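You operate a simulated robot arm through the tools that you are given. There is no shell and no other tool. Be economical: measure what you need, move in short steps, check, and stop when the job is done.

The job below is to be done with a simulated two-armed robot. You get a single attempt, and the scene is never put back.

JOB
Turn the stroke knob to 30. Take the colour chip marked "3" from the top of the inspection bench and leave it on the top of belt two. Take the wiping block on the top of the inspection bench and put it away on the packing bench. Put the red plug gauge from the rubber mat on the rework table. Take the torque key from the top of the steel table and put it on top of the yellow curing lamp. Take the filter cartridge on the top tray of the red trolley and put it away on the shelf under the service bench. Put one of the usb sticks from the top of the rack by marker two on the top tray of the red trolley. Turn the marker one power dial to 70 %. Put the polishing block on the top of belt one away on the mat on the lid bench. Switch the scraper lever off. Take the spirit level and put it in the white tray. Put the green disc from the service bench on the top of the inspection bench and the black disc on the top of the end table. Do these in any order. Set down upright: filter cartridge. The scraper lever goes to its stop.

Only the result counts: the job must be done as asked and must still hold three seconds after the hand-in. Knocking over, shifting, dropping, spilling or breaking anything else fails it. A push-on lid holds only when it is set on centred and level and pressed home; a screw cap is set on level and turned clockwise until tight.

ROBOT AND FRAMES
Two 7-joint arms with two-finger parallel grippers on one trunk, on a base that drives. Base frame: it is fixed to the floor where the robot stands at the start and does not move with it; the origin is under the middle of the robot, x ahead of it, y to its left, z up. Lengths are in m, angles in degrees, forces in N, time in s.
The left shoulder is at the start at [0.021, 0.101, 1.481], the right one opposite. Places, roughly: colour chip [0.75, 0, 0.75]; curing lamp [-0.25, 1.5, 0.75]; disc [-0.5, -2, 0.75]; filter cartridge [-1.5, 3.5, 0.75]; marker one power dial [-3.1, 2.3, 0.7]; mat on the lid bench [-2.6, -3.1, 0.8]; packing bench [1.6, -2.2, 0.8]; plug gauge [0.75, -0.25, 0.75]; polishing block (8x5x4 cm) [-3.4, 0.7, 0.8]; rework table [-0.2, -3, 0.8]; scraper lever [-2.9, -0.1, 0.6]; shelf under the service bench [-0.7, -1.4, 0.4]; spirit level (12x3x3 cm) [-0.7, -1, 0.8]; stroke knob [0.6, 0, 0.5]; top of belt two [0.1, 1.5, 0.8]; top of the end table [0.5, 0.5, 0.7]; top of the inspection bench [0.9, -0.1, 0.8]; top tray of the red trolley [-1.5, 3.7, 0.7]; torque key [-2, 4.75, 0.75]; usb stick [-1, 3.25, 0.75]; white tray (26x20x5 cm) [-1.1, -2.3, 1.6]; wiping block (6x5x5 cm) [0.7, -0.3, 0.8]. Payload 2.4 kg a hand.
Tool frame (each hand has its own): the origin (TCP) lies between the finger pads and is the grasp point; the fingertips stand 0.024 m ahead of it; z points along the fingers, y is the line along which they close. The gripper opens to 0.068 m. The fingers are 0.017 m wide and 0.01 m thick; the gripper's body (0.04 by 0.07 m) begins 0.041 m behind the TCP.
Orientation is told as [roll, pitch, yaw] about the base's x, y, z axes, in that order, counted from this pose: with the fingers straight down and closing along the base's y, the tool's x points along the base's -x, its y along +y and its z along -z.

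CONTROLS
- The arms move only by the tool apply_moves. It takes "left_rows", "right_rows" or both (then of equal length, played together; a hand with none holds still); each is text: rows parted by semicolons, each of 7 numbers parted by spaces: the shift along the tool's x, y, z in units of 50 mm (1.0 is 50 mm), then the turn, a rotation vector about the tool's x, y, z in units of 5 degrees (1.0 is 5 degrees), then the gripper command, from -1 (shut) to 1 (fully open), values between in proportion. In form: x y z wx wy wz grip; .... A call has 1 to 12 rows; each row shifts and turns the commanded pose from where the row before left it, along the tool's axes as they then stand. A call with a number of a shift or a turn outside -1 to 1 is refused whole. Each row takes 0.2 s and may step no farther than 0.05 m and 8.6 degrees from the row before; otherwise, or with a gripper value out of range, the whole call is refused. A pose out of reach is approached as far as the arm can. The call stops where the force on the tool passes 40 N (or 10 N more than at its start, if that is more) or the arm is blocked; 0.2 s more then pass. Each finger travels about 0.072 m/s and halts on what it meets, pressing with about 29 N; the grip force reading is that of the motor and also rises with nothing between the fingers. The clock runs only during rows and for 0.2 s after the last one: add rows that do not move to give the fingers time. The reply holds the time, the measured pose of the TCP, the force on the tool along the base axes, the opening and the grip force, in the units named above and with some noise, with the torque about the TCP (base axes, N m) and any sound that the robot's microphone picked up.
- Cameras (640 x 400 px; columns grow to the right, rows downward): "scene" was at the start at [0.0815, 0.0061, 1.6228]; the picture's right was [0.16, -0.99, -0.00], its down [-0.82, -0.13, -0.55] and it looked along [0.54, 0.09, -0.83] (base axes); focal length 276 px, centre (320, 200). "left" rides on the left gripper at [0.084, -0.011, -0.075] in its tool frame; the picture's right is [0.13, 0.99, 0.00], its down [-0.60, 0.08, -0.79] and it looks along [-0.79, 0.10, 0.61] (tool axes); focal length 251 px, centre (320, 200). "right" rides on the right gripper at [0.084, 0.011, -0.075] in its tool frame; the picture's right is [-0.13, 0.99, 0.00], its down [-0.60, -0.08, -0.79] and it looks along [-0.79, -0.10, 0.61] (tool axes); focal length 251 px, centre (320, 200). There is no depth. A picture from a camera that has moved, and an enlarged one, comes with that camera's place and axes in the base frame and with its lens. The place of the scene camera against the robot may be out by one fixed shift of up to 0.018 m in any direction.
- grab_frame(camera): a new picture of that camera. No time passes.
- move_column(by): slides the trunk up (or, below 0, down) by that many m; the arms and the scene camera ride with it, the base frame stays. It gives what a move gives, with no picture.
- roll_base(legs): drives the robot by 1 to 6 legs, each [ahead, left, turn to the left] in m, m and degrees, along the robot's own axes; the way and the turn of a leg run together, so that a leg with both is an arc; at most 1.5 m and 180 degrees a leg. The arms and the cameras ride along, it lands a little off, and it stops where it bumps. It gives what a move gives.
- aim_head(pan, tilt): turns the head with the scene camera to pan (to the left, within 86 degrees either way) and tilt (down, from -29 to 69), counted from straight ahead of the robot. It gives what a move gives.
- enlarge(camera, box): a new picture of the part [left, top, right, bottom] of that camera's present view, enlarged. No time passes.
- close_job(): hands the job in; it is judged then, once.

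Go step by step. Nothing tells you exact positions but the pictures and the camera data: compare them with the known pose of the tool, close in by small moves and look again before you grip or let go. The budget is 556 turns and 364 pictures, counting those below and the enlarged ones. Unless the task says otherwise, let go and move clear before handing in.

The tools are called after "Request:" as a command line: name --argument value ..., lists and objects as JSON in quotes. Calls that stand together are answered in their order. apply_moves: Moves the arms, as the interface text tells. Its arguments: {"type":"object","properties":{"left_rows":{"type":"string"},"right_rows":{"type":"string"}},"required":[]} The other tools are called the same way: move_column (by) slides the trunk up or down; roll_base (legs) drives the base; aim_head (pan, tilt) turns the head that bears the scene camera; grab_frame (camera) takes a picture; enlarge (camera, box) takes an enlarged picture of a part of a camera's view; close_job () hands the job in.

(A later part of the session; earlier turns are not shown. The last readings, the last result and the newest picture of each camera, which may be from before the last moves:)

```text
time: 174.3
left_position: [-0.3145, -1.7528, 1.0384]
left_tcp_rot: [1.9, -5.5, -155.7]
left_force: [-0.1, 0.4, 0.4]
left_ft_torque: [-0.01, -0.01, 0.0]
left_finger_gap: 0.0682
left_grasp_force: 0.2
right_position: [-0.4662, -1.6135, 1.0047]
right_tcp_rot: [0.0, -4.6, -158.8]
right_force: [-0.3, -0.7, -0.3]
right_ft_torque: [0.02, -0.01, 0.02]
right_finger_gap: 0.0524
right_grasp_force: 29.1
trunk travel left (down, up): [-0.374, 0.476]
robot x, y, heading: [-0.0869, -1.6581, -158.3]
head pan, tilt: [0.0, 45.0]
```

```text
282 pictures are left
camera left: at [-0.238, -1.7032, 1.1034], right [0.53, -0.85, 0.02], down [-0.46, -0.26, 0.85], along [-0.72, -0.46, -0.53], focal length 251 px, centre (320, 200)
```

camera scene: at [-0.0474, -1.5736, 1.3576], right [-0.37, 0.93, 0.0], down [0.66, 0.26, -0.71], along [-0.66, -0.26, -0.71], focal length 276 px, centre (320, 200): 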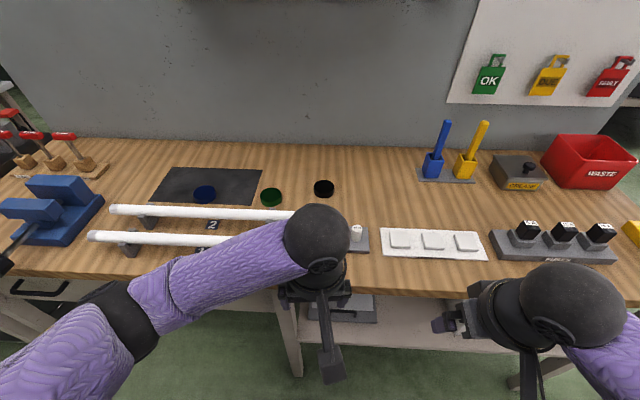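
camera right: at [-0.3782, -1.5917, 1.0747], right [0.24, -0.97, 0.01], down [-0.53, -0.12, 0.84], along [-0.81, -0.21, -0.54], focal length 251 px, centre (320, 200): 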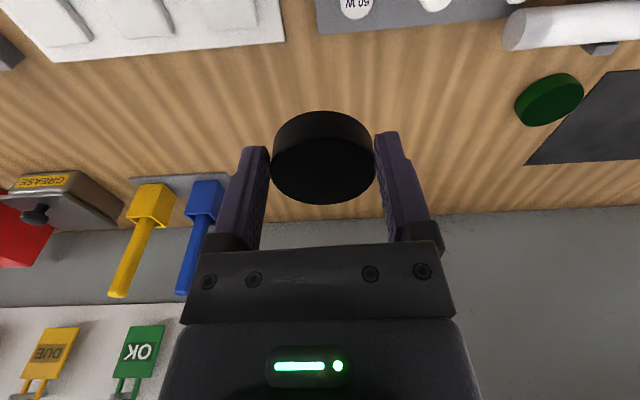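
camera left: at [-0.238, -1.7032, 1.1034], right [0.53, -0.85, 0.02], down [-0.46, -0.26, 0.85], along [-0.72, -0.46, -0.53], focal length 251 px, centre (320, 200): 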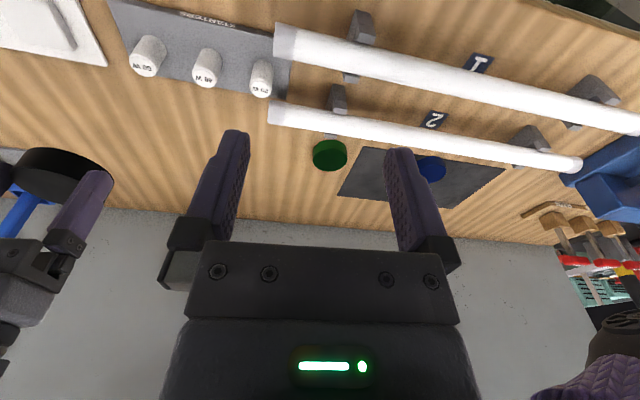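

Request:
apply_moves --left_rows "0 0 0 0.1 0 1 1;0 0 0 0.1 0 1 1;0 0 0 0.1 0 1 1;0 0 0 0.1 0 1 1;0 0 0 0.1 0 1 1;0 0 0 0.1 0 1 1;0 0 0 0.1 0 1 1;0 0 0 0.1 0 1 1;0 0 0 0.1 0 1 1;0 0 0 0.1 0 1 1;0 0 0 0.1 0 1 1;0 0 0 0.1 0 1 1"

Request:
grab_frame --camera "left"

```text
time: 176.9
left_position: [-0.3144, -1.7524, 1.0386]
left_tcp_rot: [0.7, -4.0, 144.0]
left_force: [0.2, 0.4, 0.1]
left_ft_torque: [0.0, 0.0, -0.02]
left_finger_gap: 0.0683
left_grasp_force: 0.0
right_position: [-0.4684, -1.6144, 1.0061]
right_tcp_rot: [0.0, -4.6, -158.8]
right_force: [-0.3, 0.2, -0.7]
right_ft_torque: [0.01, -0.03, 0.0]
right_finger_gap: 0.0525
right_grasp_force: 29.2
trunk travel left (down, up): [-0.374, 0.476]
robot x, y, heading: [-0.087, -1.6646, -158.4]
head pan, tilt: [0.0, 45.0]
```

```text
281 pictures are left
camera left: at [-0.236, -1.7961, 1.1058], right [-0.48, -0.88, 0.0], down [-0.48, 0.27, 0.83], along [-0.73, 0.4, -0.55], focal length 251 px, centre (320, 200)
```

left: 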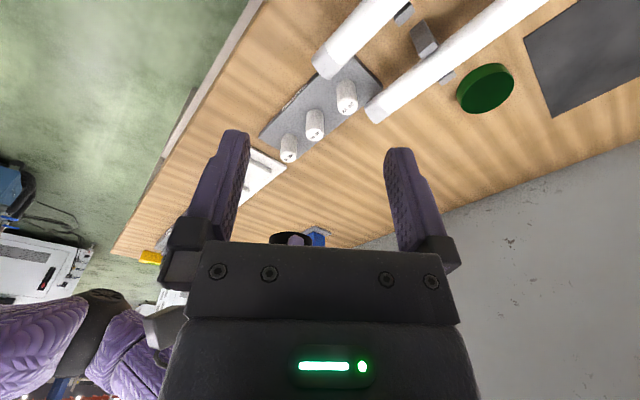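

Request:
apply_moves --left_rows "-0.24 0.81 0.02 0 0 0 1;-0.24 0.81 0.02 0 0 0 1;-0.24 0.81 0.02 0 0 0 1;-0.24 0.81 0.02 0 0 0 1;-0.24 0.81 0.02 0 0 0 1;0.06 0 0.9 0 0 0 1;0.06 0 0.9 0 0 0 1"

Request:
grab_frame --camera "left"

Request:
grab_frame --camera "scene"

```text
time: 178.5
left_position: [-0.4851, -1.8843, 0.9512]
left_tcp_rot: [0.6, -4.1, 144.1]
left_force: [0.4, -0.3, -0.1]
left_ft_torque: [0.0, -0.02, -0.01]
left_finger_gap: 0.068
left_grasp_force: 0.1
right_position: [-0.4674, -1.6144, 1.0058]
right_tcp_rot: [0.0, -4.5, -158.8]
right_force: [0.3, 0.9, -1.5]
right_ft_torque: [0.0, -0.01, 0.03]
right_finger_gap: 0.0521
right_grasp_force: 29.3
trunk travel left (down, up): [-0.374, 0.476]
robot x, y, heading: [-0.0904, -1.6623, -158.6]
head pan, tilt: [0.0, 45.0]
```

```text
280 pictures are left
camera left: at [-0.4057, -1.9272, 1.0175], right [-0.48, -0.88, 0.0], down [-0.48, 0.27, 0.83], along [-0.73, 0.4, -0.55], focal length 251 px, centre (320, 200)
```

left: 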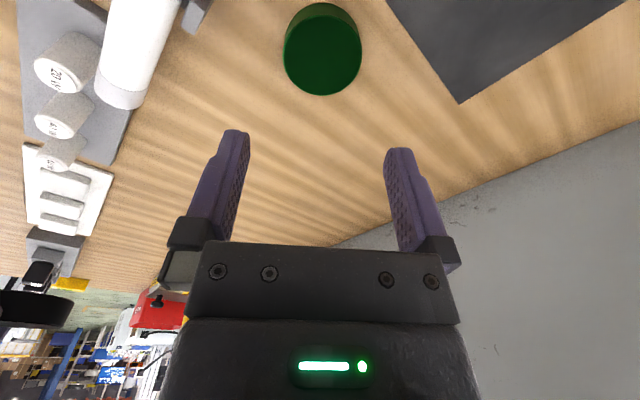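

```text
279 pictures are left
camera scene: at [-0.1977, -1.7085, 1.3172], right [-0.37, 0.93, 0.0], down [0.66, 0.26, -0.71], along [-0.66, -0.26, -0.71], focal length 276 px, centre (320, 200)
```

scene: 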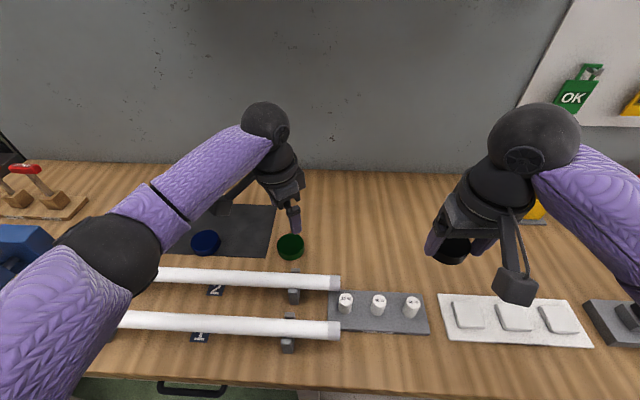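

Request:
apply_moves --left_rows "0.06 0 0.85 0 0 0 1;0.06 0 0.8 0 0 0 1"

Request:
grab_frame --camera "left"

```text
time: 179.1
left_position: [-0.4845, -1.8836, 0.8694]
left_tcp_rot: [0.7, -4.1, 144.1]
left_force: [0.0, 0.9, -0.4]
left_ft_torque: [0.01, 0.0, 0.01]
left_finger_gap: 0.0679
left_grasp_force: 0.0
right_position: [-0.4669, -1.6144, 1.0062]
right_tcp_rot: [0.0, -4.6, -158.8]
right_force: [0.4, 0.2, -2.2]
right_ft_torque: [0.03, -0.07, 0.02]
right_finger_gap: 0.0524
right_grasp_force: 28.8
trunk travel left (down, up): [-0.374, 0.476]
robot x, y, heading: [-0.0873, -1.6567, -158.5]
head pan, tilt: [0.0, 45.0]
```

```text
278 pictures are left
camera left: at [-0.4057, -1.928, 0.9365], right [-0.48, -0.88, 0.0], down [-0.48, 0.26, 0.83], along [-0.73, 0.4, -0.55], focal length 251 px, centre (320, 200)
```

left: 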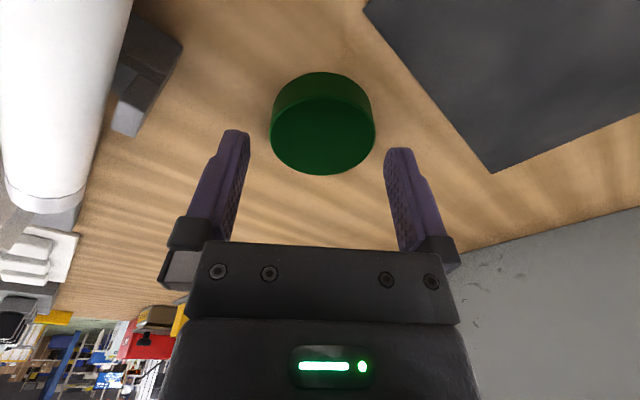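

Request:
apply_moves --left_rows "0.02 0.04 0.32 0 0 0 1;0 0 0 0 0 0 -1;0 0 0 0 0 0 -1;0 0 0 0 0 0 -1"

Request:
apply_moves --left_rows "-0.06 0 -0.9 0 0 0 -1;-0.06 0 -0.9 0 0 0 -1;-0.06 0 -0.9 0 0 0 -1"

Request:
grab_frame --camera "left"

```text
time: 180.1
left_position: [-0.4851, -1.8852, 0.8531]
left_tcp_rot: [0.7, -4.1, 144.1]
left_force: [-1.3, 1.1, 1.2]
left_ft_torque: [0.07, 0.12, -0.01]
left_finger_gap: 0.0541
left_grasp_force: 29.5
right_position: [-0.4667, -1.6133, 1.0054]
right_tcp_rot: [-0.2, -4.7, -158.7]
right_force: [0.1, -0.6, -1.8]
right_ft_torque: [0.04, 0.0, 0.02]
right_finger_gap: 0.0524
right_grasp_force: 28.9
trunk travel left (down, up): [-0.374, 0.476]
robot x, y, heading: [-0.0884, -1.6622, -158.4]
head pan, tilt: [0.0, 45.0]
```

```text
time: 180.9
left_position: [-0.4862, -1.8863, 0.9905]
left_tcp_rot: [0.6, -4.0, 144.1]
left_force: [0.0, -0.5, -1.3]
left_ft_torque: [0.02, 0.0, 0.01]
left_finger_gap: 0.054
left_grasp_force: 28.3
right_position: [-0.4667, -1.6139, 1.0063]
right_tcp_rot: [0.0, -4.5, -158.8]
right_force: [-1.2, 0.1, -1.3]
right_ft_torque: [0.01, -0.03, 0.02]
right_finger_gap: 0.0524
right_grasp_force: 29.1
trunk travel left (down, up): [-0.374, 0.476]
robot x, y, heading: [-0.0923, -1.6621, -158.4]
head pan, tilt: [0.0, 45.0]
```

```text
277 pictures are left
camera left: at [-0.4065, -1.9299, 1.0584], right [-0.48, -0.88, 0.0], down [-0.48, 0.26, 0.83], along [-0.73, 0.4, -0.55], focal length 251 px, centre (320, 200)
```

left: 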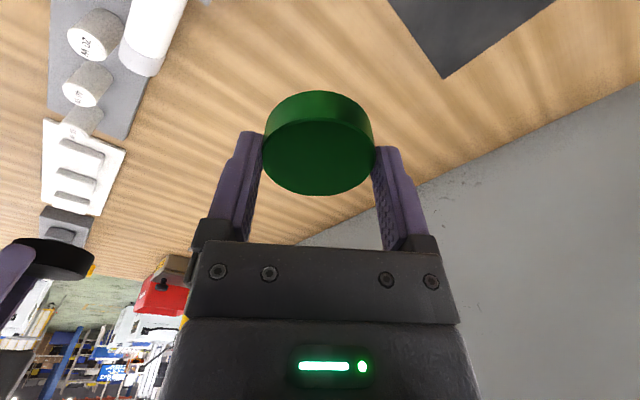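

Request:
apply_moves --left_rows "0 0 -0.9 0 0 0 -1;0 -0.8 0 0 0 0 -1;0 -0.8 0 0 0 0 -1;0 -0.8 0 0 0 0 -1" --right_rows "0 0 -0.6 0 0 0 -1;0 0 0 0 0 0 -1;0.8 0 0 0 0 0 -1;0.8 0 0 0 0 0 -1"

Request:
roll_base --legs '[[-0.35, 0, 0], [0, 0, 90], [0, 0, 90], [0, 0.86, 0], [0.3, 0, 0]]'

Request:
aim_head --pan 0 --tilt 50

Request:
grab_frame --camera "scene"

```text
time: 181.3
left_position: [-0.4848, -1.8856, 1.0296]
left_tcp_rot: [1.2, -4.7, 143.0]
left_force: [-0.5, 0.6, -1.4]
left_ft_torque: [0.02, 0.0, -0.05]
left_finger_gap: 0.0541
left_grasp_force: 28.8
right_position: [-0.4662, -1.613, 1.0335]
right_tcp_rot: [0.0, -4.7, -158.8]
right_force: [0.3, 0.1, -1.4]
right_ft_torque: [0.02, -0.01, 0.01]
right_finger_gap: 0.0522
right_grasp_force: 28.4
trunk travel left (down, up): [-0.374, 0.476]
robot x, y, heading: [-0.0938, -1.6583, -158.5]
head pan, tilt: [0.0, 45.0]
stopped in row 2 (left hand): the force on the tool passed its limit at 102 N (the readings are from after the stop); the commanded pose is now the measured one
```

```text
time: 197.0
left_position: [0.6011, -0.4127, 1.0298]
left_tcp_rot: [1.2, -4.7, -36.6]
left_force: [1.3, 0.5, -3.2]
left_ft_torque: [-0.02, 0.04, -0.09]
left_finger_gap: 0.0539
left_grasp_force: 28.6
right_position: [0.5849, -0.6845, 1.0337]
right_tcp_rot: [0.0, -4.7, 21.6]
right_force: [0.0, -0.3, -0.7]
right_ft_torque: [-0.01, 0.01, -0.01]
right_finger_gap: 0.0516
right_grasp_force: 28.8
trunk travel left (down, up): [-0.374, 0.476]
robot x, y, heading: [0.2085, -0.641, 21.8]
head pan, tilt: [0.0, 45.0]
```

```text
time: 197.6
left_position: [0.6019, -0.412, 1.0295]
left_tcp_rot: [1.2, -4.8, -36.6]
left_force: [1.3, -0.8, -1.3]
left_ft_torque: [0.02, -0.02, 0.05]
left_finger_gap: 0.0541
left_grasp_force: 28.6
right_position: [0.5862, -0.6849, 1.0333]
right_tcp_rot: [0.0, -4.7, 21.7]
right_force: [-0.3, -0.3, -1.2]
right_ft_torque: [0.02, -0.01, 0.03]
right_finger_gap: 0.0515
right_grasp_force: 29.0
trunk travel left (down, up): [-0.374, 0.476]
robot x, y, heading: [0.2056, -0.6399, 21.9]
head pan, tilt: [0.0, 50.0]
```

```text
276 pictures are left
camera scene: at [0.3144, -0.6035, 1.3103], right [0.37, -0.93, 0.0], down [-0.71, -0.29, -0.64], along [0.6, 0.24, -0.77], focal length 276 px, centre (320, 200)
```

scene: 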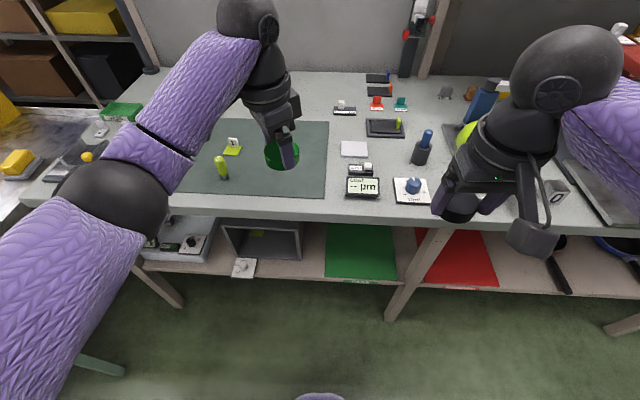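

Request:
roll_base --legs '[[0.14, 0, 0]]'

Request:
grab_frame --camera "left"

Request:
grab_frame --camera "right"

```text
time: 199.0
left_position: [0.7333, -0.3616, 1.0304]
left_tcp_rot: [1.2, -4.9, -36.7]
left_force: [1.5, 0.3, -2.6]
left_ft_torque: [-0.05, 0.02, -0.07]
left_finger_gap: 0.0541
left_grasp_force: 29.2
right_position: [0.7155, -0.6324, 1.0333]
right_tcp_rot: [-0.1, -4.6, 21.4]
right_force: [0.5, 0.0, -1.2]
right_ft_torque: [0.01, 0.04, -0.01]
right_finger_gap: 0.0516
right_grasp_force: 28.9
trunk travel left (down, up): [-0.374, 0.476]
robot x, y, heading: [0.3429, -0.5892, 21.9]
head pan, tilt: [0.0, 50.0]
```

```text
275 pictures are left
camera left: at [0.6537, -0.318, 1.0954], right [0.49, 0.87, 0.01], down [0.47, -0.27, 0.84], along [0.74, -0.41, -0.54], focal length 251 px, centre (320, 200)
```

left: 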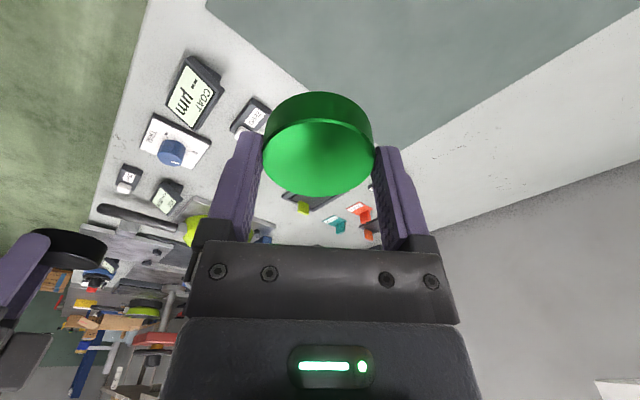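

```text
274 pictures are left
camera right: at [0.6291, -0.6573, 1.1016], right [-0.24, 0.97, 0.01], down [0.53, 0.12, 0.84], along [0.81, 0.21, -0.54], focal length 251 px, centre (320, 200)
```

right: 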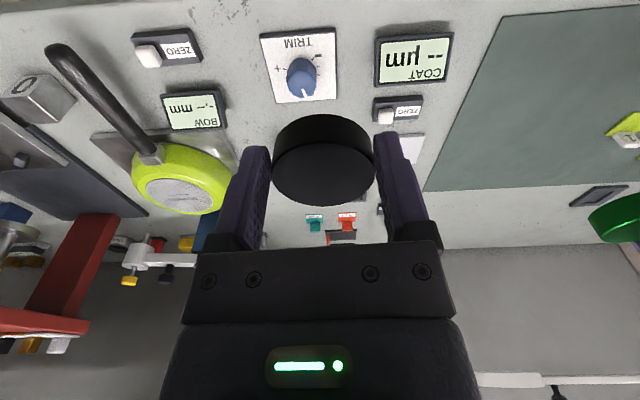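

Request:
apply_moves --left_rows "0 0.6 0 0 0 0 -1;0.08 0 0.95 0 0 0 -1;0.08 0 0.95 0 0 0 -1;0.08 0 0.95 0 0 0 -1;0.06 0 0.6 0 0 0 -1"

Request:
grab_frame --camera "left"

```text
time: 200.2
left_position: [0.7544, -0.3354, 0.8568]
left_tcp_rot: [1.3, -4.8, -36.9]
left_force: [0.6, -0.6, -0.2]
left_ft_torque: [0.0, -0.01, 0.06]
left_finger_gap: 0.054
left_grasp_force: 29.1
right_position: [0.7163, -0.6347, 1.0326]
right_tcp_rot: [0.0, -4.7, 21.4]
right_force: [-0.1, -0.5, -2.2]
right_ft_torque: [0.0, -0.01, 0.02]
right_finger_gap: 0.0515
right_grasp_force: 29.0
trunk travel left (down, up): [-0.374, 0.476]
robot x, y, heading: [0.3425, -0.591, 22.1]
head pan, tilt: [0.0, 50.0]
```

```text
273 pictures are left
camera left: at [0.6725, -0.2926, 0.9228], right [0.49, 0.87, 0.01], down [0.46, -0.27, 0.84], along [0.74, -0.41, -0.54], focal length 251 px, centre (320, 200)
```

left: 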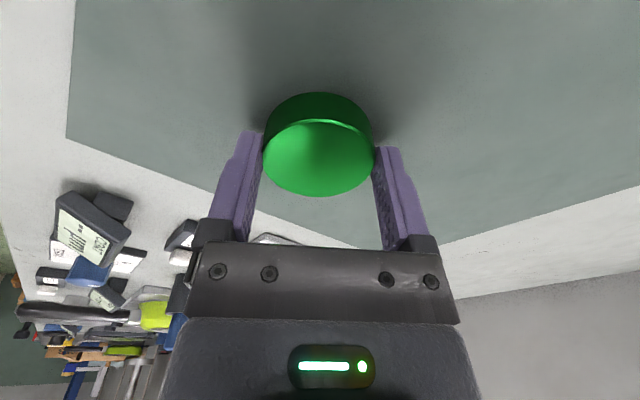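

Request:
apply_moves --left_rows "0.02 0 0.2 0 0 0 -1;0.01 0 0.14 0 0 0 -1;0 0 0 0 0 0 -1"

```text
time: 200.7
left_position: [0.7517, -0.3364, 0.8486]
left_tcp_rot: [1.5, -5.3, -36.9]
left_force: [-8.6, -1.5, 19.7]
left_ft_torque: [-0.5, 0.74, -0.21]
left_finger_gap: 0.0545
left_grasp_force: 29.0
right_position: [0.7131, -0.636, 1.0346]
right_tcp_rot: [0.0, -4.9, 21.4]
right_force: [0.4, -0.6, -1.2]
right_ft_torque: [0.0, 0.0, -0.03]
right_finger_gap: 0.0518
right_grasp_force: 28.7
trunk travel left (down, up): [-0.374, 0.476]
robot x, y, heading: [0.337, -0.5898, 21.6]
head pan, tilt: [0.0, 50.0]
stopped in row 2 (left hand): the force on the tool passed its limit at 48 N (the readings are from after the stop); the commanded pose is now the measured one
```

Request:
apply_moves --left_rows "0 0 0 0 0 0 1;0 0 0 0 0 0 1;-0.05 0 -0.6 0 0 0 1;-0.08 0 -0.95 0 0 0 1;-0.08 0 -0.95 0 0 0 1;-0.08 0 -0.95 0 0 0 1"

Request:
grab_frame --camera "left"

```text
time: 202.1
left_position: [0.7527, -0.3387, 1.0175]
left_tcp_rot: [1.3, -5.0, -36.8]
left_force: [0.0, 0.2, -0.1]
left_ft_torque: [0.0, 0.04, 0.01]
left_finger_gap: 0.0678
left_grasp_force: 0.1
right_position: [0.7154, -0.6331, 1.0339]
right_tcp_rot: [0.0, -4.7, 21.5]
right_force: [-0.2, -0.3, -1.0]
right_ft_torque: [-0.02, 0.03, -0.02]
right_finger_gap: 0.0512
right_grasp_force: 29.3
trunk travel left (down, up): [-0.374, 0.476]
robot x, y, heading: [0.3389, -0.585, 21.7]
head pan, tilt: [0.0, 50.0]
```

```text
272 pictures are left
camera left: at [0.6725, -0.2948, 1.0831], right [0.49, 0.87, 0.01], down [0.46, -0.27, 0.84], along [0.74, -0.41, -0.54], focal length 251 px, centre (320, 200)
```

left: 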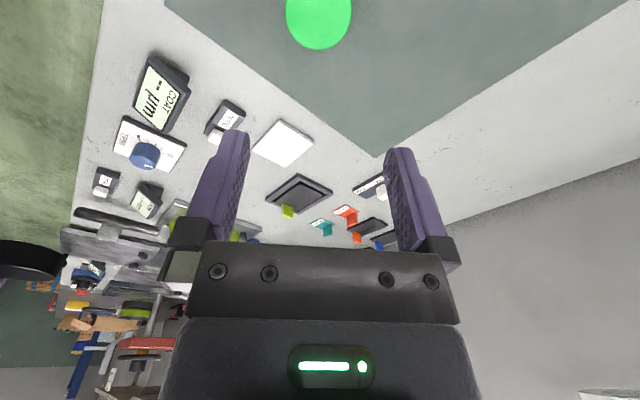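

Request:
apply_moves --left_rows "0 0 0 -0.1 0 -1 1;0 0 0 -0.1 0 -1 1;0 0 0 -0.1 0 -1 1;0 0 0 -0.1 0 -1 1;0 0 0 -0.1 0 -1 1;0 0 0 -0.1 0 -1 1;0 0 0 -0.1 0 -1 1;0 0 0 -0.1 0 -1 1;0 0 0 -0.1 0 -1 1;0 0 0 -0.1 0 -1 1;0 0 0 -0.1 0 -1 1"

Request:
roll_base --legs '[[0, 0.2, 0], [0.1, 0, 0]]'

Request:
grab_frame --camera "left"

```text
time: 203.1
left_position: [0.7535, -0.3397, 1.0185]
left_tcp_rot: [1.8, -6.1, -19.5]
left_force: [4.3, -1.7, -3.2]
left_ft_torque: [0.12, -0.13, 0.14]
left_finger_gap: 0.068
left_grasp_force: 0.0
right_position: [0.7173, -0.6336, 1.0334]
right_tcp_rot: [0.0, -4.7, 21.5]
right_force: [-0.2, -0.2, -1.6]
right_ft_torque: [-0.02, 0.01, 0.0]
right_finger_gap: 0.0514
right_grasp_force: 29.0
trunk travel left (down, up): [-0.374, 0.476]
robot x, y, heading: [0.3434, -0.5925, 21.9]
head pan, tilt: [0.0, 50.0]
stopped in row 4 (left hand): the force on the tool passed its limit at 73 N (the readings are from after the stop); the commanded pose is now the measured one
```

```text
time: 205.4
left_position: [0.7719, -0.118, 1.0197]
left_tcp_rot: [1.9, -6.0, -19.2]
left_force: [8.2, 2.5, -5.1]
left_ft_torque: [-0.25, -0.03, -0.4]
left_finger_gap: 0.0681
left_grasp_force: 0.1
right_position: [0.7356, -0.413, 1.0339]
right_tcp_rot: [0.0, -4.8, 21.6]
right_force: [0.6, -0.7, -0.5]
right_ft_torque: [-0.01, 0.05, -0.01]
right_finger_gap: 0.0516
right_grasp_force: 29.2
trunk travel left (down, up): [-0.374, 0.476]
robot x, y, heading: [0.3573, -0.3684, 22.1]
head pan, tilt: [0.0, 50.0]
```

```text
271 pictures are left
camera left: at [0.6807, -0.1011, 1.0832], right [0.2, 0.98, 0.02], down [0.51, -0.12, 0.85], along [0.84, -0.16, -0.52], focal length 251 px, centre (320, 200)
```

left: 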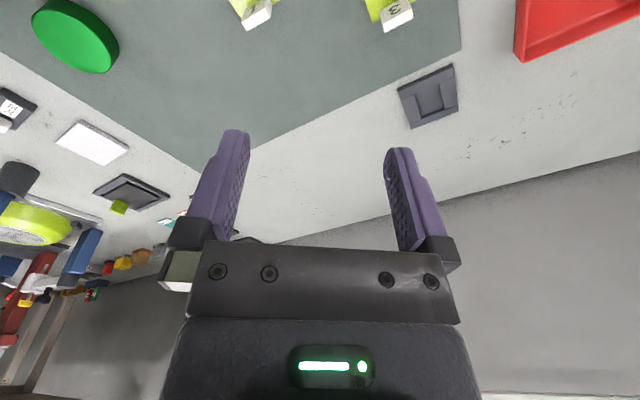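

Request:
aim_head --pan 20 --tilt 40

Request:
grab_frame --camera "scene"

```text
time: 206.2
left_position: [0.7708, -0.1188, 1.0187]
left_tcp_rot: [1.8, -6.0, -19.3]
left_force: [5.4, 0.2, -3.2]
left_ft_torque: [-0.06, -0.06, -0.08]
left_finger_gap: 0.068
left_grasp_force: 0.0
right_position: [0.7347, -0.4132, 1.0327]
right_tcp_rot: [0.0, -4.8, 21.7]
right_force: [0.4, 0.0, -2.0]
right_ft_torque: [0.06, 0.04, 0.0]
right_finger_gap: 0.052
right_grasp_force: 29.2
trunk travel left (down, up): [-0.374, 0.476]
robot x, y, heading: [0.3581, -0.3714, 21.9]
head pan, tilt: [20.0, 40.0]
```

```text
270 pictures are left
camera scene: at [0.4554, -0.3042, 1.3245], right [0.67, -0.74, 0.0], down [-0.48, -0.43, -0.77], along [0.57, 0.51, -0.64], focal length 276 px, centre (320, 200)
```

scene: 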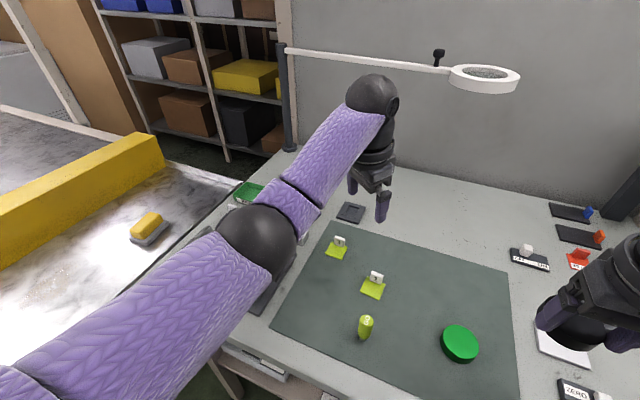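

Request:
apply_moves --left_rows "0 0 0 0 -1 0 1;0 0 0 0 -1 0 1;0 0 0 0 -1 0 1;0 0 0 0 -1 0 1"

Request:
apply_moves --left_rows "0 0 0 -0.4 0 -0.9 1;0 0 0 -0.4 0 -0.9 1;0 0 0 -0.4 0 -0.9 1;0 0 0 -0.4 0 -0.9 1;0 0 0 -0.4 0 -0.9 1;0 0 0 -0.4 0 -0.9 1;0 0 0 -0.4 0 -0.9 1;0 0 0 -0.4 0 -0.9 1"

```text
time: 207.2
left_position: [0.7702, -0.1197, 1.0199]
left_tcp_rot: [2.0, -26.0, -19.8]
left_force: [-0.5, -0.2, 0.5]
left_ft_torque: [0.0, 0.03, 0.02]
left_finger_gap: 0.0682
left_grasp_force: 0.1
right_position: [0.7343, -0.4125, 1.0337]
right_tcp_rot: [0.0, -4.7, 21.8]
right_force: [0.2, 0.2, -1.8]
right_ft_torque: [-0.03, 0.03, -0.03]
right_finger_gap: 0.0514
right_grasp_force: 29.1
trunk travel left (down, up): [-0.374, 0.476]
robot x, y, heading: [0.3604, -0.3679, 21.9]
head pan, tilt: [20.0, 40.0]
```

```text
time: 209.0
left_position: [0.772, -0.1187, 1.0197]
left_tcp_rot: [0.2, -26.7, 20.4]
left_force: [0.1, 0.9, -1.3]
left_ft_torque: [-0.04, -0.03, 0.03]
left_finger_gap: 0.0679
left_grasp_force: 0.0
right_position: [0.7349, -0.4131, 1.0345]
right_tcp_rot: [0.0, -4.8, 21.7]
right_force: [0.5, 0.0, -0.7]
right_ft_torque: [-0.01, 0.04, -0.02]
right_finger_gap: 0.0514
right_grasp_force: 28.8
trunk travel left (down, up): [-0.374, 0.476]
robot x, y, heading: [0.3567, -0.3691, 22.1]
head pan, tilt: [20.0, 40.0]
```

Request:
apply_moves --left_rows "0 0 0 0 1 0 0.3;0 0 0 0 1 0 0.3;0 0 0 0 1 0 0.3;0 0.6 0 0 0 0 0.3"

Request:
grab_frame --camera "left"

```text
time: 210.0
left_position: [0.7624, -0.0904, 1.0175]
left_tcp_rot: [0.2, -11.6, 20.4]
left_force: [-0.3, -0.9, 1.1]
left_ft_torque: [0.02, -0.01, 0.02]
left_finger_gap: 0.0438
left_grasp_force: 0.0
right_position: [0.7348, -0.4141, 1.0328]
right_tcp_rot: [0.1, -4.7, 21.7]
right_force: [0.5, -0.2, -1.2]
right_ft_torque: [0.0, 0.02, 0.03]
right_finger_gap: 0.0516
right_grasp_force: 29.2
trunk travel left (down, up): [-0.374, 0.476]
robot x, y, heading: [0.3602, -0.373, 21.9]
head pan, tilt: [20.0, 40.0]
```

```text
269 pictures are left
camera left: at [0.6734, -0.1354, 1.073], right [-0.46, 0.89, -0.02], down [0.38, 0.22, 0.9], along [0.8, 0.41, -0.44], focal length 251 px, centre (320, 200)
```

left: 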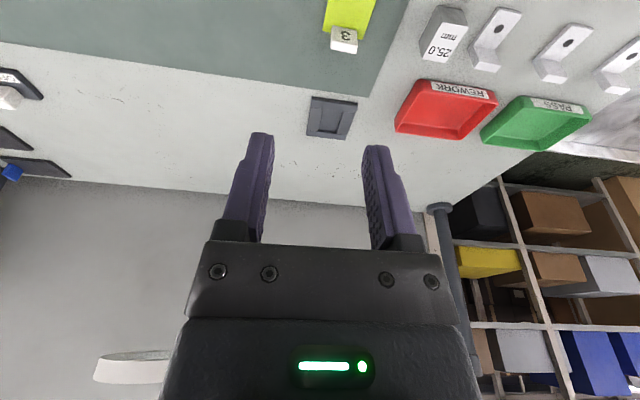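

Request:
apply_moves --left_rows "-0.82 0.47 0.17 0 0 0.8 0.3;0.157 0 0.77 0 0 0.8 0.3;0.157 0 0.77 0 0 0 0.3;0.157 0 0.77 0 0 0 0.3"

Request:
grab_frame --camera "left"

```text
time: 211.0
left_position: [0.7915, -0.0471, 0.902]
left_tcp_rot: [1.8, -11.6, 12.2]
left_force: [0.4, -0.5, -0.3]
left_ft_torque: [0.03, 0.04, 0.03]
left_finger_gap: 0.0443
left_grasp_force: 0.0
right_position: [0.7339, -0.4129, 1.033]
right_tcp_rot: [-0.1, -4.7, 21.7]
right_force: [0.9, 0.6, -1.9]
right_ft_torque: [-0.02, 0.02, 0.0]
right_finger_gap: 0.0516
right_grasp_force: 29.2
trunk travel left (down, up): [-0.374, 0.476]
robot x, y, heading: [0.3601, -0.3682, 22.2]
head pan, tilt: [20.0, 40.0]
```

```text
268 pictures are left
camera left: at [0.6984, -0.0809, 0.9565], right [-0.34, 0.94, 0.0], down [0.41, 0.14, 0.9], along [0.85, 0.31, -0.44], focal length 251 px, centre (320, 200)
```

left: 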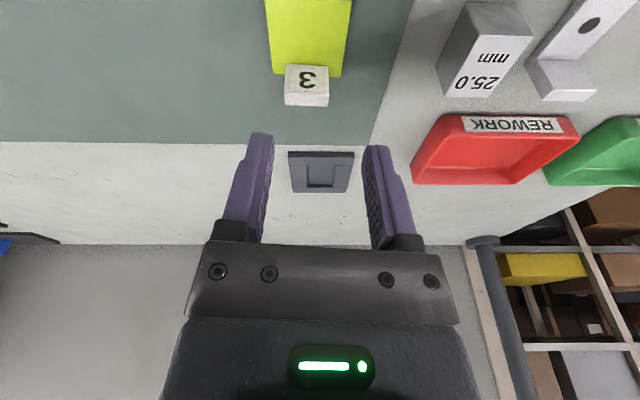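

Request:
apply_moves --left_rows "0.05 -0.14 0.5 0 0 0 0.3;0.1 0 0.48 0 0 0 0.3"

Request:
grab_frame --camera "left"

```text
time: 211.6
left_position: [0.783, -0.0561, 0.8547]
left_tcp_rot: [1.8, -11.6, 12.3]
left_force: [0.5, 0.8, -0.2]
left_ft_torque: [-0.01, -0.02, 0.01]
left_finger_gap: 0.0442
left_grasp_force: 0.1
left hand out of reach, approached as far as the arm can: row 1, 2
right_position: [0.7349, -0.4134, 1.0324]
right_tcp_rot: [0.0, -4.7, 21.7]
right_force: [-1.0, 0.0, -1.2]
right_ft_torque: [0.0, 0.02, -0.01]
right_finger_gap: 0.0513
right_grasp_force: 29.4
trunk travel left (down, up): [-0.374, 0.476]
robot x, y, heading: [0.3589, -0.3685, 21.8]
head pan, tilt: [20.0, 40.0]
```

```text
267 pictures are left
camera left: at [0.6898, -0.09, 0.9099], right [-0.34, 0.94, 0.0], down [0.41, 0.14, 0.9], along [0.85, 0.31, -0.44], focal length 251 px, centre (320, 200)
```

left: 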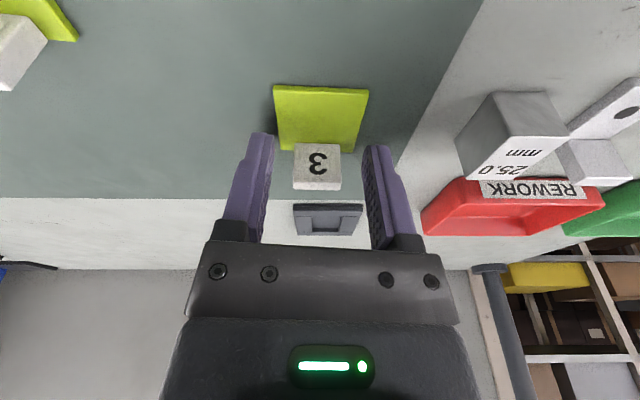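

Request:
apply_moves --left_rows "-0.12 0 -0.6 0 0 0 0.3"

Request:
roll_base --legs '[[0.03, 0, 0]]'

Request:
grab_frame --camera "left"

```text
time: 212.0
left_position: [0.7894, -0.0558, 0.8842]
left_tcp_rot: [1.7, -11.4, 12.3]
left_force: [-0.5, 0.4, 0.4]
left_ft_torque: [0.0, 0.0, -0.01]
left_finger_gap: 0.0441
left_grasp_force: 0.0
left hand out of reach, approached as far as the arm can: row 1
right_position: [0.7341, -0.4134, 1.0332]
right_tcp_rot: [0.0, -4.7, 21.7]
right_force: [0.4, -0.7, -0.1]
right_ft_torque: [-0.01, 0.03, 0.02]
right_finger_gap: 0.0514
right_grasp_force: 29.1
trunk travel left (down, up): [-0.374, 0.476]
robot x, y, heading: [0.3593, -0.3649, 22.0]
head pan, tilt: [20.0, 40.0]
```

```text
time: 212.9
left_position: [0.8187, -0.0434, 0.8827]
left_tcp_rot: [1.7, -11.4, 12.2]
left_force: [-0.2, -0.2, -0.6]
left_ft_torque: [-0.01, -0.01, -0.03]
left_finger_gap: 0.0443
left_grasp_force: 0.0
right_position: [0.7632, -0.4017, 1.0332]
right_tcp_rot: [0.1, -4.7, 21.7]
right_force: [-0.3, 0.7, -0.9]
right_ft_torque: [-0.04, 0.05, -0.03]
right_finger_gap: 0.0513
right_grasp_force: 29.2
trunk travel left (down, up): [-0.374, 0.476]
robot x, y, heading: [0.3873, -0.3577, 22.0]
head pan, tilt: [20.0, 40.0]
```

```text
266 pictures are left
camera left: at [0.7265, -0.078, 0.9381], right [-0.34, 0.94, 0.0], down [0.41, 0.15, 0.9], along [0.84, 0.31, -0.44], focal length 251 px, centre (320, 200)
```

left: 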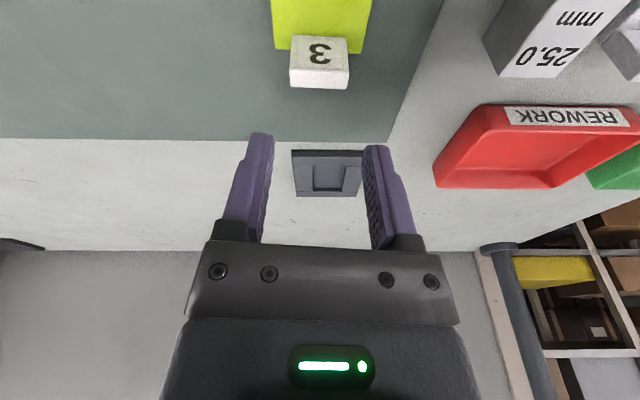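

Request:
apply_moves --left_rows "0.5 -0.08 -0.1 0 0 0 0.3;0.12 0 0.61 0 0 0 0.3"

Request:
grab_frame --camera "left"

```text
time: 213.5
left_position: [0.8103, -0.0462, 0.8493]
left_tcp_rot: [1.7, -11.3, 12.4]
left_force: [-0.2, -0.3, 0.1]
left_ft_torque: [0.02, -0.03, 0.0]
left_finger_gap: 0.0443
left_grasp_force: 0.0
left hand out of reach, approached as far as the arm can: row 1, 2
right_position: [0.7637, -0.4032, 1.0324]
right_tcp_rot: [-0.1, -4.7, 21.7]
right_force: [0.0, -0.1, -1.2]
right_ft_torque: [-0.02, -0.02, -0.03]
right_finger_gap: 0.0514
right_grasp_force: 28.2
trunk travel left (down, up): [-0.374, 0.476]
robot x, y, heading: [0.3838, -0.3588, 22.0]
head pan, tilt: [20.0, 40.0]
```

```text
265 pictures are left
camera left: at [0.7176, -0.081, 0.9048], right [-0.34, 0.94, 0.0], down [0.41, 0.15, 0.9], along [0.84, 0.31, -0.44], focal length 251 px, centre (320, 200)
```

left: 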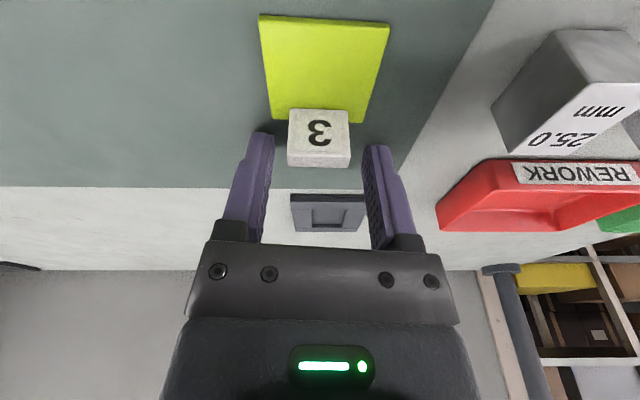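

Request:
apply_moves --left_rows "0.5 -0.08 -0.1 0 0 0 0.3;0 0 0 0 0 0 0.3"

Request:
grab_frame --camera "left"

```text
time: 214.1
left_position: [0.7852, -0.057, 0.8494]
left_tcp_rot: [1.8, -11.4, 12.2]
left_force: [0.5, 1.4, 3.5]
left_ft_torque: [-0.08, -0.09, -0.03]
left_finger_gap: 0.0435
left_grasp_force: 0.0
right_position: [0.7633, -0.4018, 1.0327]
right_tcp_rot: [0.0, -4.7, 21.7]
right_force: [0.1, -0.5, -1.1]
right_ft_torque: [-0.01, 0.03, -0.03]
right_finger_gap: 0.0514
right_grasp_force: 29.4
trunk travel left (down, up): [-0.374, 0.476]
robot x, y, heading: [0.3884, -0.3563, 21.9]
head pan, tilt: [20.0, 40.0]
```

```text
264 pictures are left
camera left: at [0.6927, -0.09, 0.9043], right [-0.34, 0.94, 0.0], down [0.41, 0.15, 0.9], along [0.84, 0.31, -0.44], focal length 251 px, centre (320, 200)
```

left: 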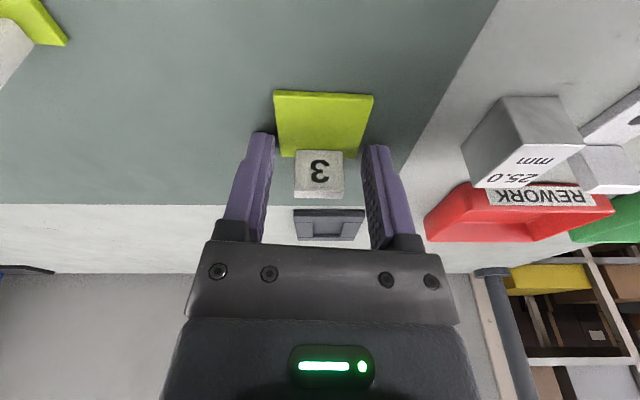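

Request:
apply_moves --left_rows "-0.02 0 -0.1 0 0 0 0.3;-0.19 0 0.03 0 0 0 0.3;0 0 0 0 0 0 -1;0 0 0 0 0 0 -1;0 0 0 0 0 0 -1"

Request:
grab_frame --camera "left"

```text
time: 215.3
left_position: [0.7966, -0.0532, 0.8542]
left_tcp_rot: [1.6, -11.5, 12.2]
left_force: [0.1, 1.4, 0.2]
left_ft_torque: [-0.03, 0.01, 0.03]
left_finger_gap: 0.0229
left_grasp_force: 29.5
right_position: [0.7636, -0.4021, 1.0322]
right_tcp_rot: [0.0, -4.7, 21.6]
right_force: [-0.1, 0.5, -0.5]
right_ft_torque: [-0.03, 0.02, 0.04]
right_finger_gap: 0.0513
right_grasp_force: 29.7
trunk travel left (down, up): [-0.374, 0.476]
robot x, y, heading: [0.3843, -0.3508, 21.8]
head pan, tilt: [20.0, 40.0]
```

```text
263 pictures are left
camera left: at [0.7039, -0.0876, 0.9101], right [-0.34, 0.94, 0.0], down [0.41, 0.15, 0.9], along [0.84, 0.31, -0.44], focal length 251 px, centre (320, 200)
```

left: 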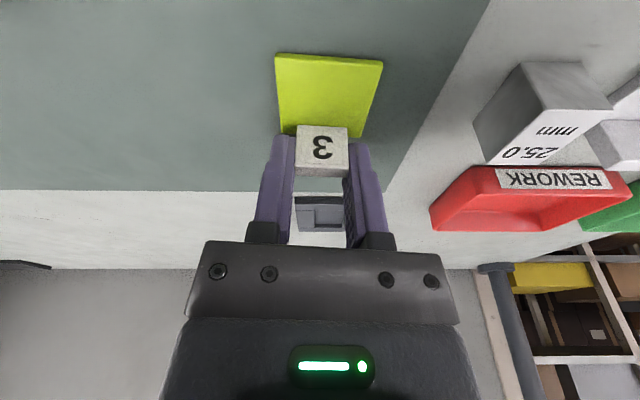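

Request:
apply_moves --left_rows "-0.18 0 -0.9 0 0 0 -1;-0.18 0 -0.9 0 0 0 -1;-0.18 0 -0.9 0 0 0 -1;0.9 0 -0.2 0 0 0 -1;0.9 0 -0.2 0 0 0 -1;0.9 0 -0.2 0 0 0 -1"

Request:
roll_base --legs '[[-0.3, 0, 0], [0, 0.0, 0]]'

Request:
aim_head --pan 50 --tilt 40

Request:
grab_frame --camera "scene"

Request:
grab_frame --camera "left"

```text
time: 216.7
left_position: [0.6616, -0.0929, 0.9965]
left_tcp_rot: [1.8, -11.2, 12.2]
left_force: [-0.1, -0.7, -0.2]
left_ft_torque: [-0.04, -0.06, 0.01]
left_finger_gap: 0.0231
left_grasp_force: 29.3
right_position: [0.7633, -0.4016, 1.0328]
right_tcp_rot: [0.0, -4.8, 21.8]
right_force: [0.7, 0.6, -1.5]
right_ft_torque: [0.01, 0.01, -0.01]
right_finger_gap: 0.0515
right_grasp_force: 28.7
trunk travel left (down, up): [-0.374, 0.476]
robot x, y, heading: [0.3856, -0.3565, 22.0]
head pan, tilt: [20.0, 40.0]
```

```text
time: 219.0
left_position: [0.3905, -0.2042, 0.9979]
left_tcp_rot: [1.7, -11.5, 11.9]
left_force: [0.7, 0.2, 0.0]
left_ft_torque: [-0.03, 0.0, 0.06]
left_finger_gap: 0.023
left_grasp_force: 28.6
right_position: [0.4898, -0.5149, 1.0327]
right_tcp_rot: [0.0, -4.7, 21.4]
right_force: [0.4, -0.3, -1.3]
right_ft_torque: [-0.01, 0.06, -0.01]
right_finger_gap: 0.0513
right_grasp_force: 28.5
trunk travel left (down, up): [-0.374, 0.476]
robot x, y, heading: [0.1147, -0.4648, 21.6]
head pan, tilt: [20.0, 40.0]
```

```text
time: 219.9
left_position: [0.3907, -0.2038, 0.9971]
left_tcp_rot: [1.7, -11.4, 11.9]
left_force: [-1.2, -1.3, -0.5]
left_ft_torque: [-0.01, 0.04, 0.01]
left_finger_gap: 0.0225
left_grasp_force: 28.9
right_position: [0.4894, -0.5135, 1.0329]
right_tcp_rot: [0.1, -4.8, 21.4]
right_force: [-1.1, 0.3, -0.6]
right_ft_torque: [-0.01, 0.02, 0.03]
right_finger_gap: 0.0513
right_grasp_force: 29.4
trunk travel left (down, up): [-0.374, 0.476]
robot x, y, heading: [0.1167, -0.4668, 21.8]
head pan, tilt: [50.0, 40.0]
```

```text
262 pictures are left
camera scene: at [0.1745, -0.3785, 1.3245], right [0.95, -0.31, 0.0], down [-0.2, -0.61, -0.77], along [0.24, 0.73, -0.64], focal length 276 px, centre (320, 200)
```

scene: 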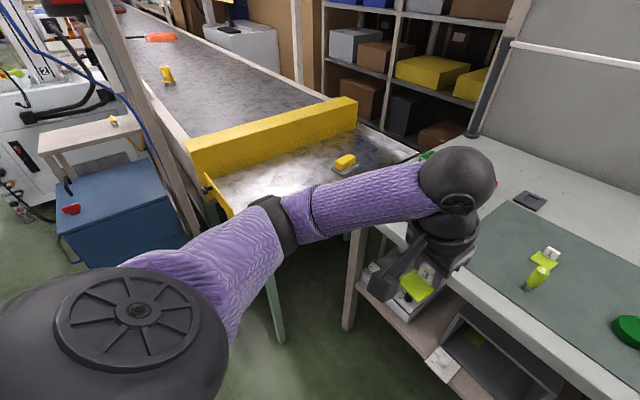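

```text
261 pictures are left
camera left: at [0.2978, -0.2368, 1.0528], right [-0.33, 0.94, 0.0], down [0.41, 0.14, 0.9], along [0.85, 0.3, -0.44], focal length 251 px, centre (320, 200)
```

left: 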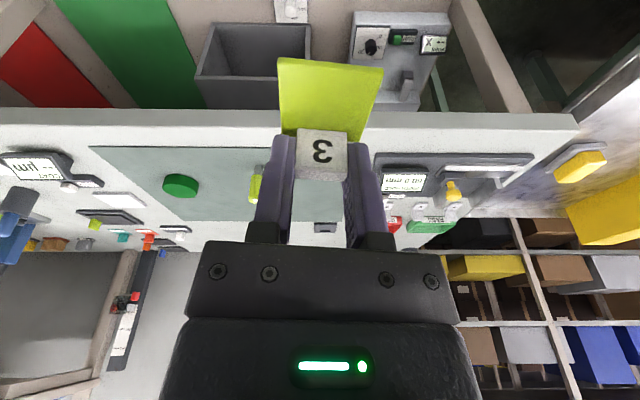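

Request:
roll_base --legs '[[0, 0, 88], [0.2, -0.2, 0]]'

Request:
aim_head --pan -15 --tilt 50

Request:
grab_frame --camera "scene"

Request:
grab_frame --camera "right"

```text
time: 225.7
left_position: [-0.0331, 0.065, 0.9981]
left_tcp_rot: [1.7, -11.4, 101.6]
left_force: [-0.2, -0.2, -0.3]
left_ft_torque: [-0.02, 0.02, -0.01]
left_finger_gap: 0.023
left_grasp_force: 29.0
right_position: [0.2784, 0.1642, 1.0331]
right_tcp_rot: [0.0, -4.8, 111.2]
right_force: [-0.9, -0.3, -1.7]
right_ft_torque: [-0.05, 0.02, -0.03]
right_finger_gap: 0.0508
right_grasp_force: 28.8
trunk travel left (down, up): [-0.374, 0.476]
robot x, y, heading: [0.2291, -0.2128, 111.5]
head pan, tilt: [50.0, 40.0]
```

```text
time: 227.0
left_position: [-0.0315, 0.0654, 0.9978]
left_tcp_rot: [1.7, -11.4, 101.6]
left_force: [0.9, 0.6, 0.4]
left_ft_torque: [0.0, 0.0, 0.04]
left_finger_gap: 0.0231
left_grasp_force: 28.7
right_position: [0.2794, 0.1631, 1.0319]
right_tcp_rot: [-0.1, -4.7, 111.2]
right_force: [0.5, 0.3, -0.7]
right_ft_torque: [0.0, 0.01, 0.0]
right_finger_gap: 0.051
right_grasp_force: 28.8
trunk travel left (down, up): [-0.374, 0.476]
robot x, y, heading: [0.2302, -0.2085, 111.3]
head pan, tilt: [-15.0, 50.0]
```

```text
260 pictures are left
camera scene: at [0.2097, -0.1077, 1.3103], right [0.99, 0.11, 0.0], down [0.09, -0.76, -0.64], along [-0.07, 0.64, -0.77], focal length 276 px, centre (320, 200)
```

scene: 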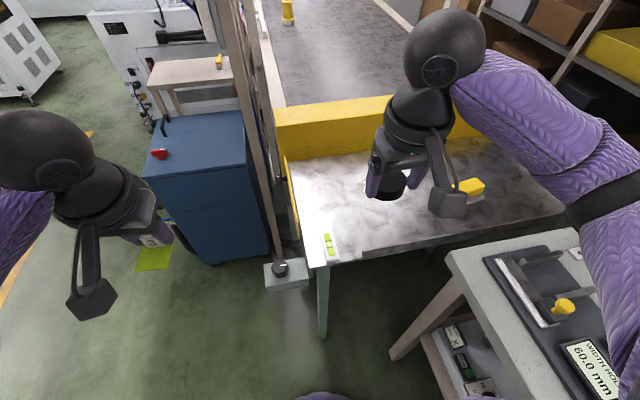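

```text
259 pictures are left
camera right: at [0.3019, 0.0751, 1.1017], right [-0.97, -0.24, 0.01], down [-0.12, 0.53, 0.84], along [-0.2, 0.81, -0.54], focal length 251 px, centre (320, 200)
```

right: 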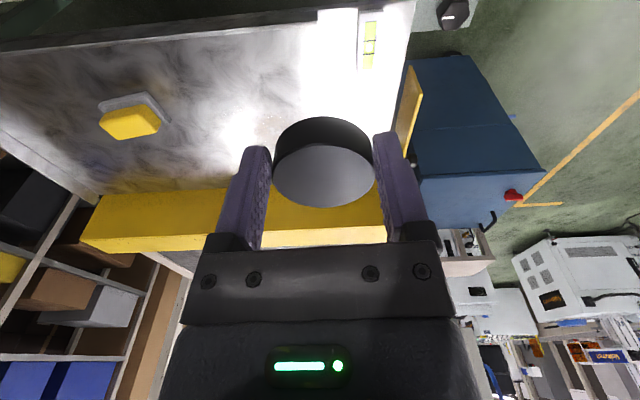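

Request:
roll_base --legs '[[0.13, -0.04, 0]]'

Request:
apply_moves --right_rows "-0.5 -0.7 0.04 0 0 0 -1;-0.5 -0.7 0.04 0 0 0 -1"

Request:
move_column --by -0.15

Request:
grab_frame --camera "right"

Request:
grab_frame --camera "scene"

```text
time: 228.4
left_position: [-0.0431, 0.2044, 0.9982]
left_tcp_rot: [1.8, -11.5, 101.5]
left_force: [0.1, 0.3, -0.4]
left_ft_torque: [-0.02, -0.01, 0.01]
left_finger_gap: 0.0226
left_grasp_force: 29.3
right_position: [0.2691, 0.3017, 1.0334]
right_tcp_rot: [0.0, -4.8, 111.0]
right_force: [0.6, -0.5, -1.9]
right_ft_torque: [-0.03, -0.02, -0.07]
right_finger_gap: 0.0512
right_grasp_force: 29.2
trunk travel left (down, up): [-0.374, 0.476]
robot x, y, heading: [0.2186, -0.073, 111.4]
head pan, tilt: [-15.0, 50.0]
```

```text
time: 229.0
left_position: [-0.0423, 0.2042, 0.9978]
left_tcp_rot: [1.7, -11.5, 101.5]
left_force: [-1.1, 0.2, -0.3]
left_ft_torque: [0.01, 0.03, 0.0]
left_finger_gap: 0.0228
left_grasp_force: 28.8
right_position: [0.3144, 0.3719, 1.0309]
right_tcp_rot: [0.0, -4.7, 111.0]
right_force: [-0.2, -0.3, -0.8]
right_ft_torque: [-0.06, 0.02, 0.01]
right_finger_gap: 0.051
right_grasp_force: 29.6
trunk travel left (down, up): [-0.374, 0.476]
robot x, y, heading: [0.2229, -0.0719, 111.1]
head pan, tilt: [-15.0, 50.0]
```

```text
time: 230.7
left_position: [-0.042, 0.2039, 0.847]
left_tcp_rot: [1.7, -11.4, 101.5]
left_force: [-0.6, 0.2, -0.2]
left_ft_torque: [-0.01, 0.0, 0.03]
left_finger_gap: 0.0229
left_grasp_force: 28.7
right_position: [0.3159, 0.3735, 0.8834]
right_tcp_rot: [0.0, -4.8, 111.0]
right_force: [-0.4, -0.6, -1.3]
right_ft_torque: [-0.03, -0.03, -0.03]
right_finger_gap: 0.0507
right_grasp_force: 28.8
trunk travel left (down, up): [-0.224, 0.626]
robot x, y, heading: [0.2196, -0.0731, 111.4]
head pan, tilt: [-15.0, 50.0]
```

```text
258 pictures are left
camera right: at [0.3387, 0.2847, 0.9521], right [-0.97, -0.23, 0.01], down [-0.12, 0.53, 0.84], along [-0.2, 0.82, -0.54], focal length 251 px, centre (320, 200)
```

right: 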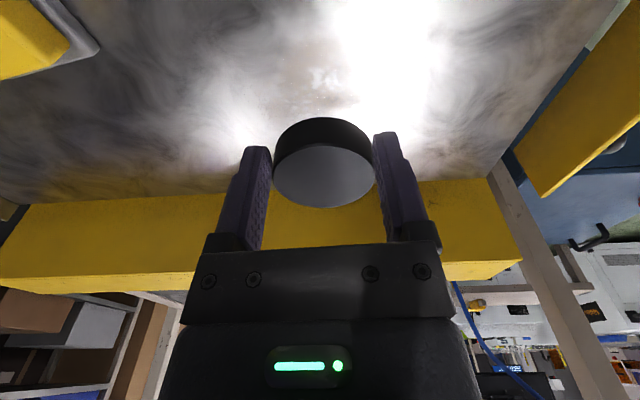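

```text
257 pictures are left
camera scene: at [0.1879, 0.0586, 1.1585], right [0.99, 0.11, 0.0], down [0.08, -0.76, -0.64], along [-0.07, 0.64, -0.77], focal length 276 px, centre (320, 200)
```

scene: 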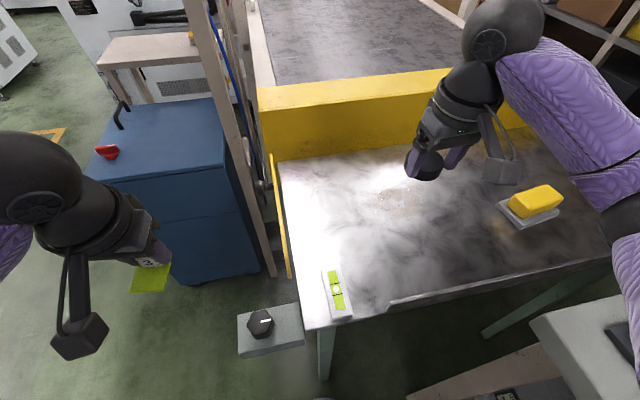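

Request:
apply_moves --right_rows "0.08 0 0.85 0 0 0 -1;0.06 0 0.6 0 0 0 -1"

Request:
grab_frame --camera "right"

```text
time: 231.3
left_position: [-0.0427, 0.2039, 0.8472]
left_tcp_rot: [1.8, -11.4, 101.5]
left_force: [0.3, -0.6, -1.1]
left_ft_torque: [-0.02, 0.01, 0.02]
left_finger_gap: 0.0227
left_grasp_force: 28.7
right_position: [0.3182, 0.3719, 0.8106]
right_tcp_rot: [0.0, -4.8, 111.1]
right_force: [0.4, -0.4, -1.8]
right_ft_torque: [-0.03, -0.01, -0.01]
right_finger_gap: 0.0508
right_grasp_force: 29.2
trunk travel left (down, up): [-0.224, 0.626]
robot x, y, heading: [0.2215, -0.0753, 111.4]
head pan, tilt: [-15.0, 50.0]
```

```text
256 pictures are left
camera right: at [0.3406, 0.2838, 0.8798], right [-0.97, -0.24, 0.01], down [-0.12, 0.53, 0.84], along [-0.2, 0.82, -0.54], focal length 251 px, centre (320, 200)
```

right: 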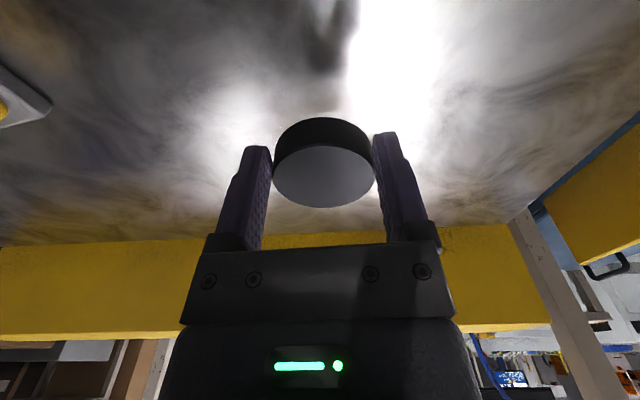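

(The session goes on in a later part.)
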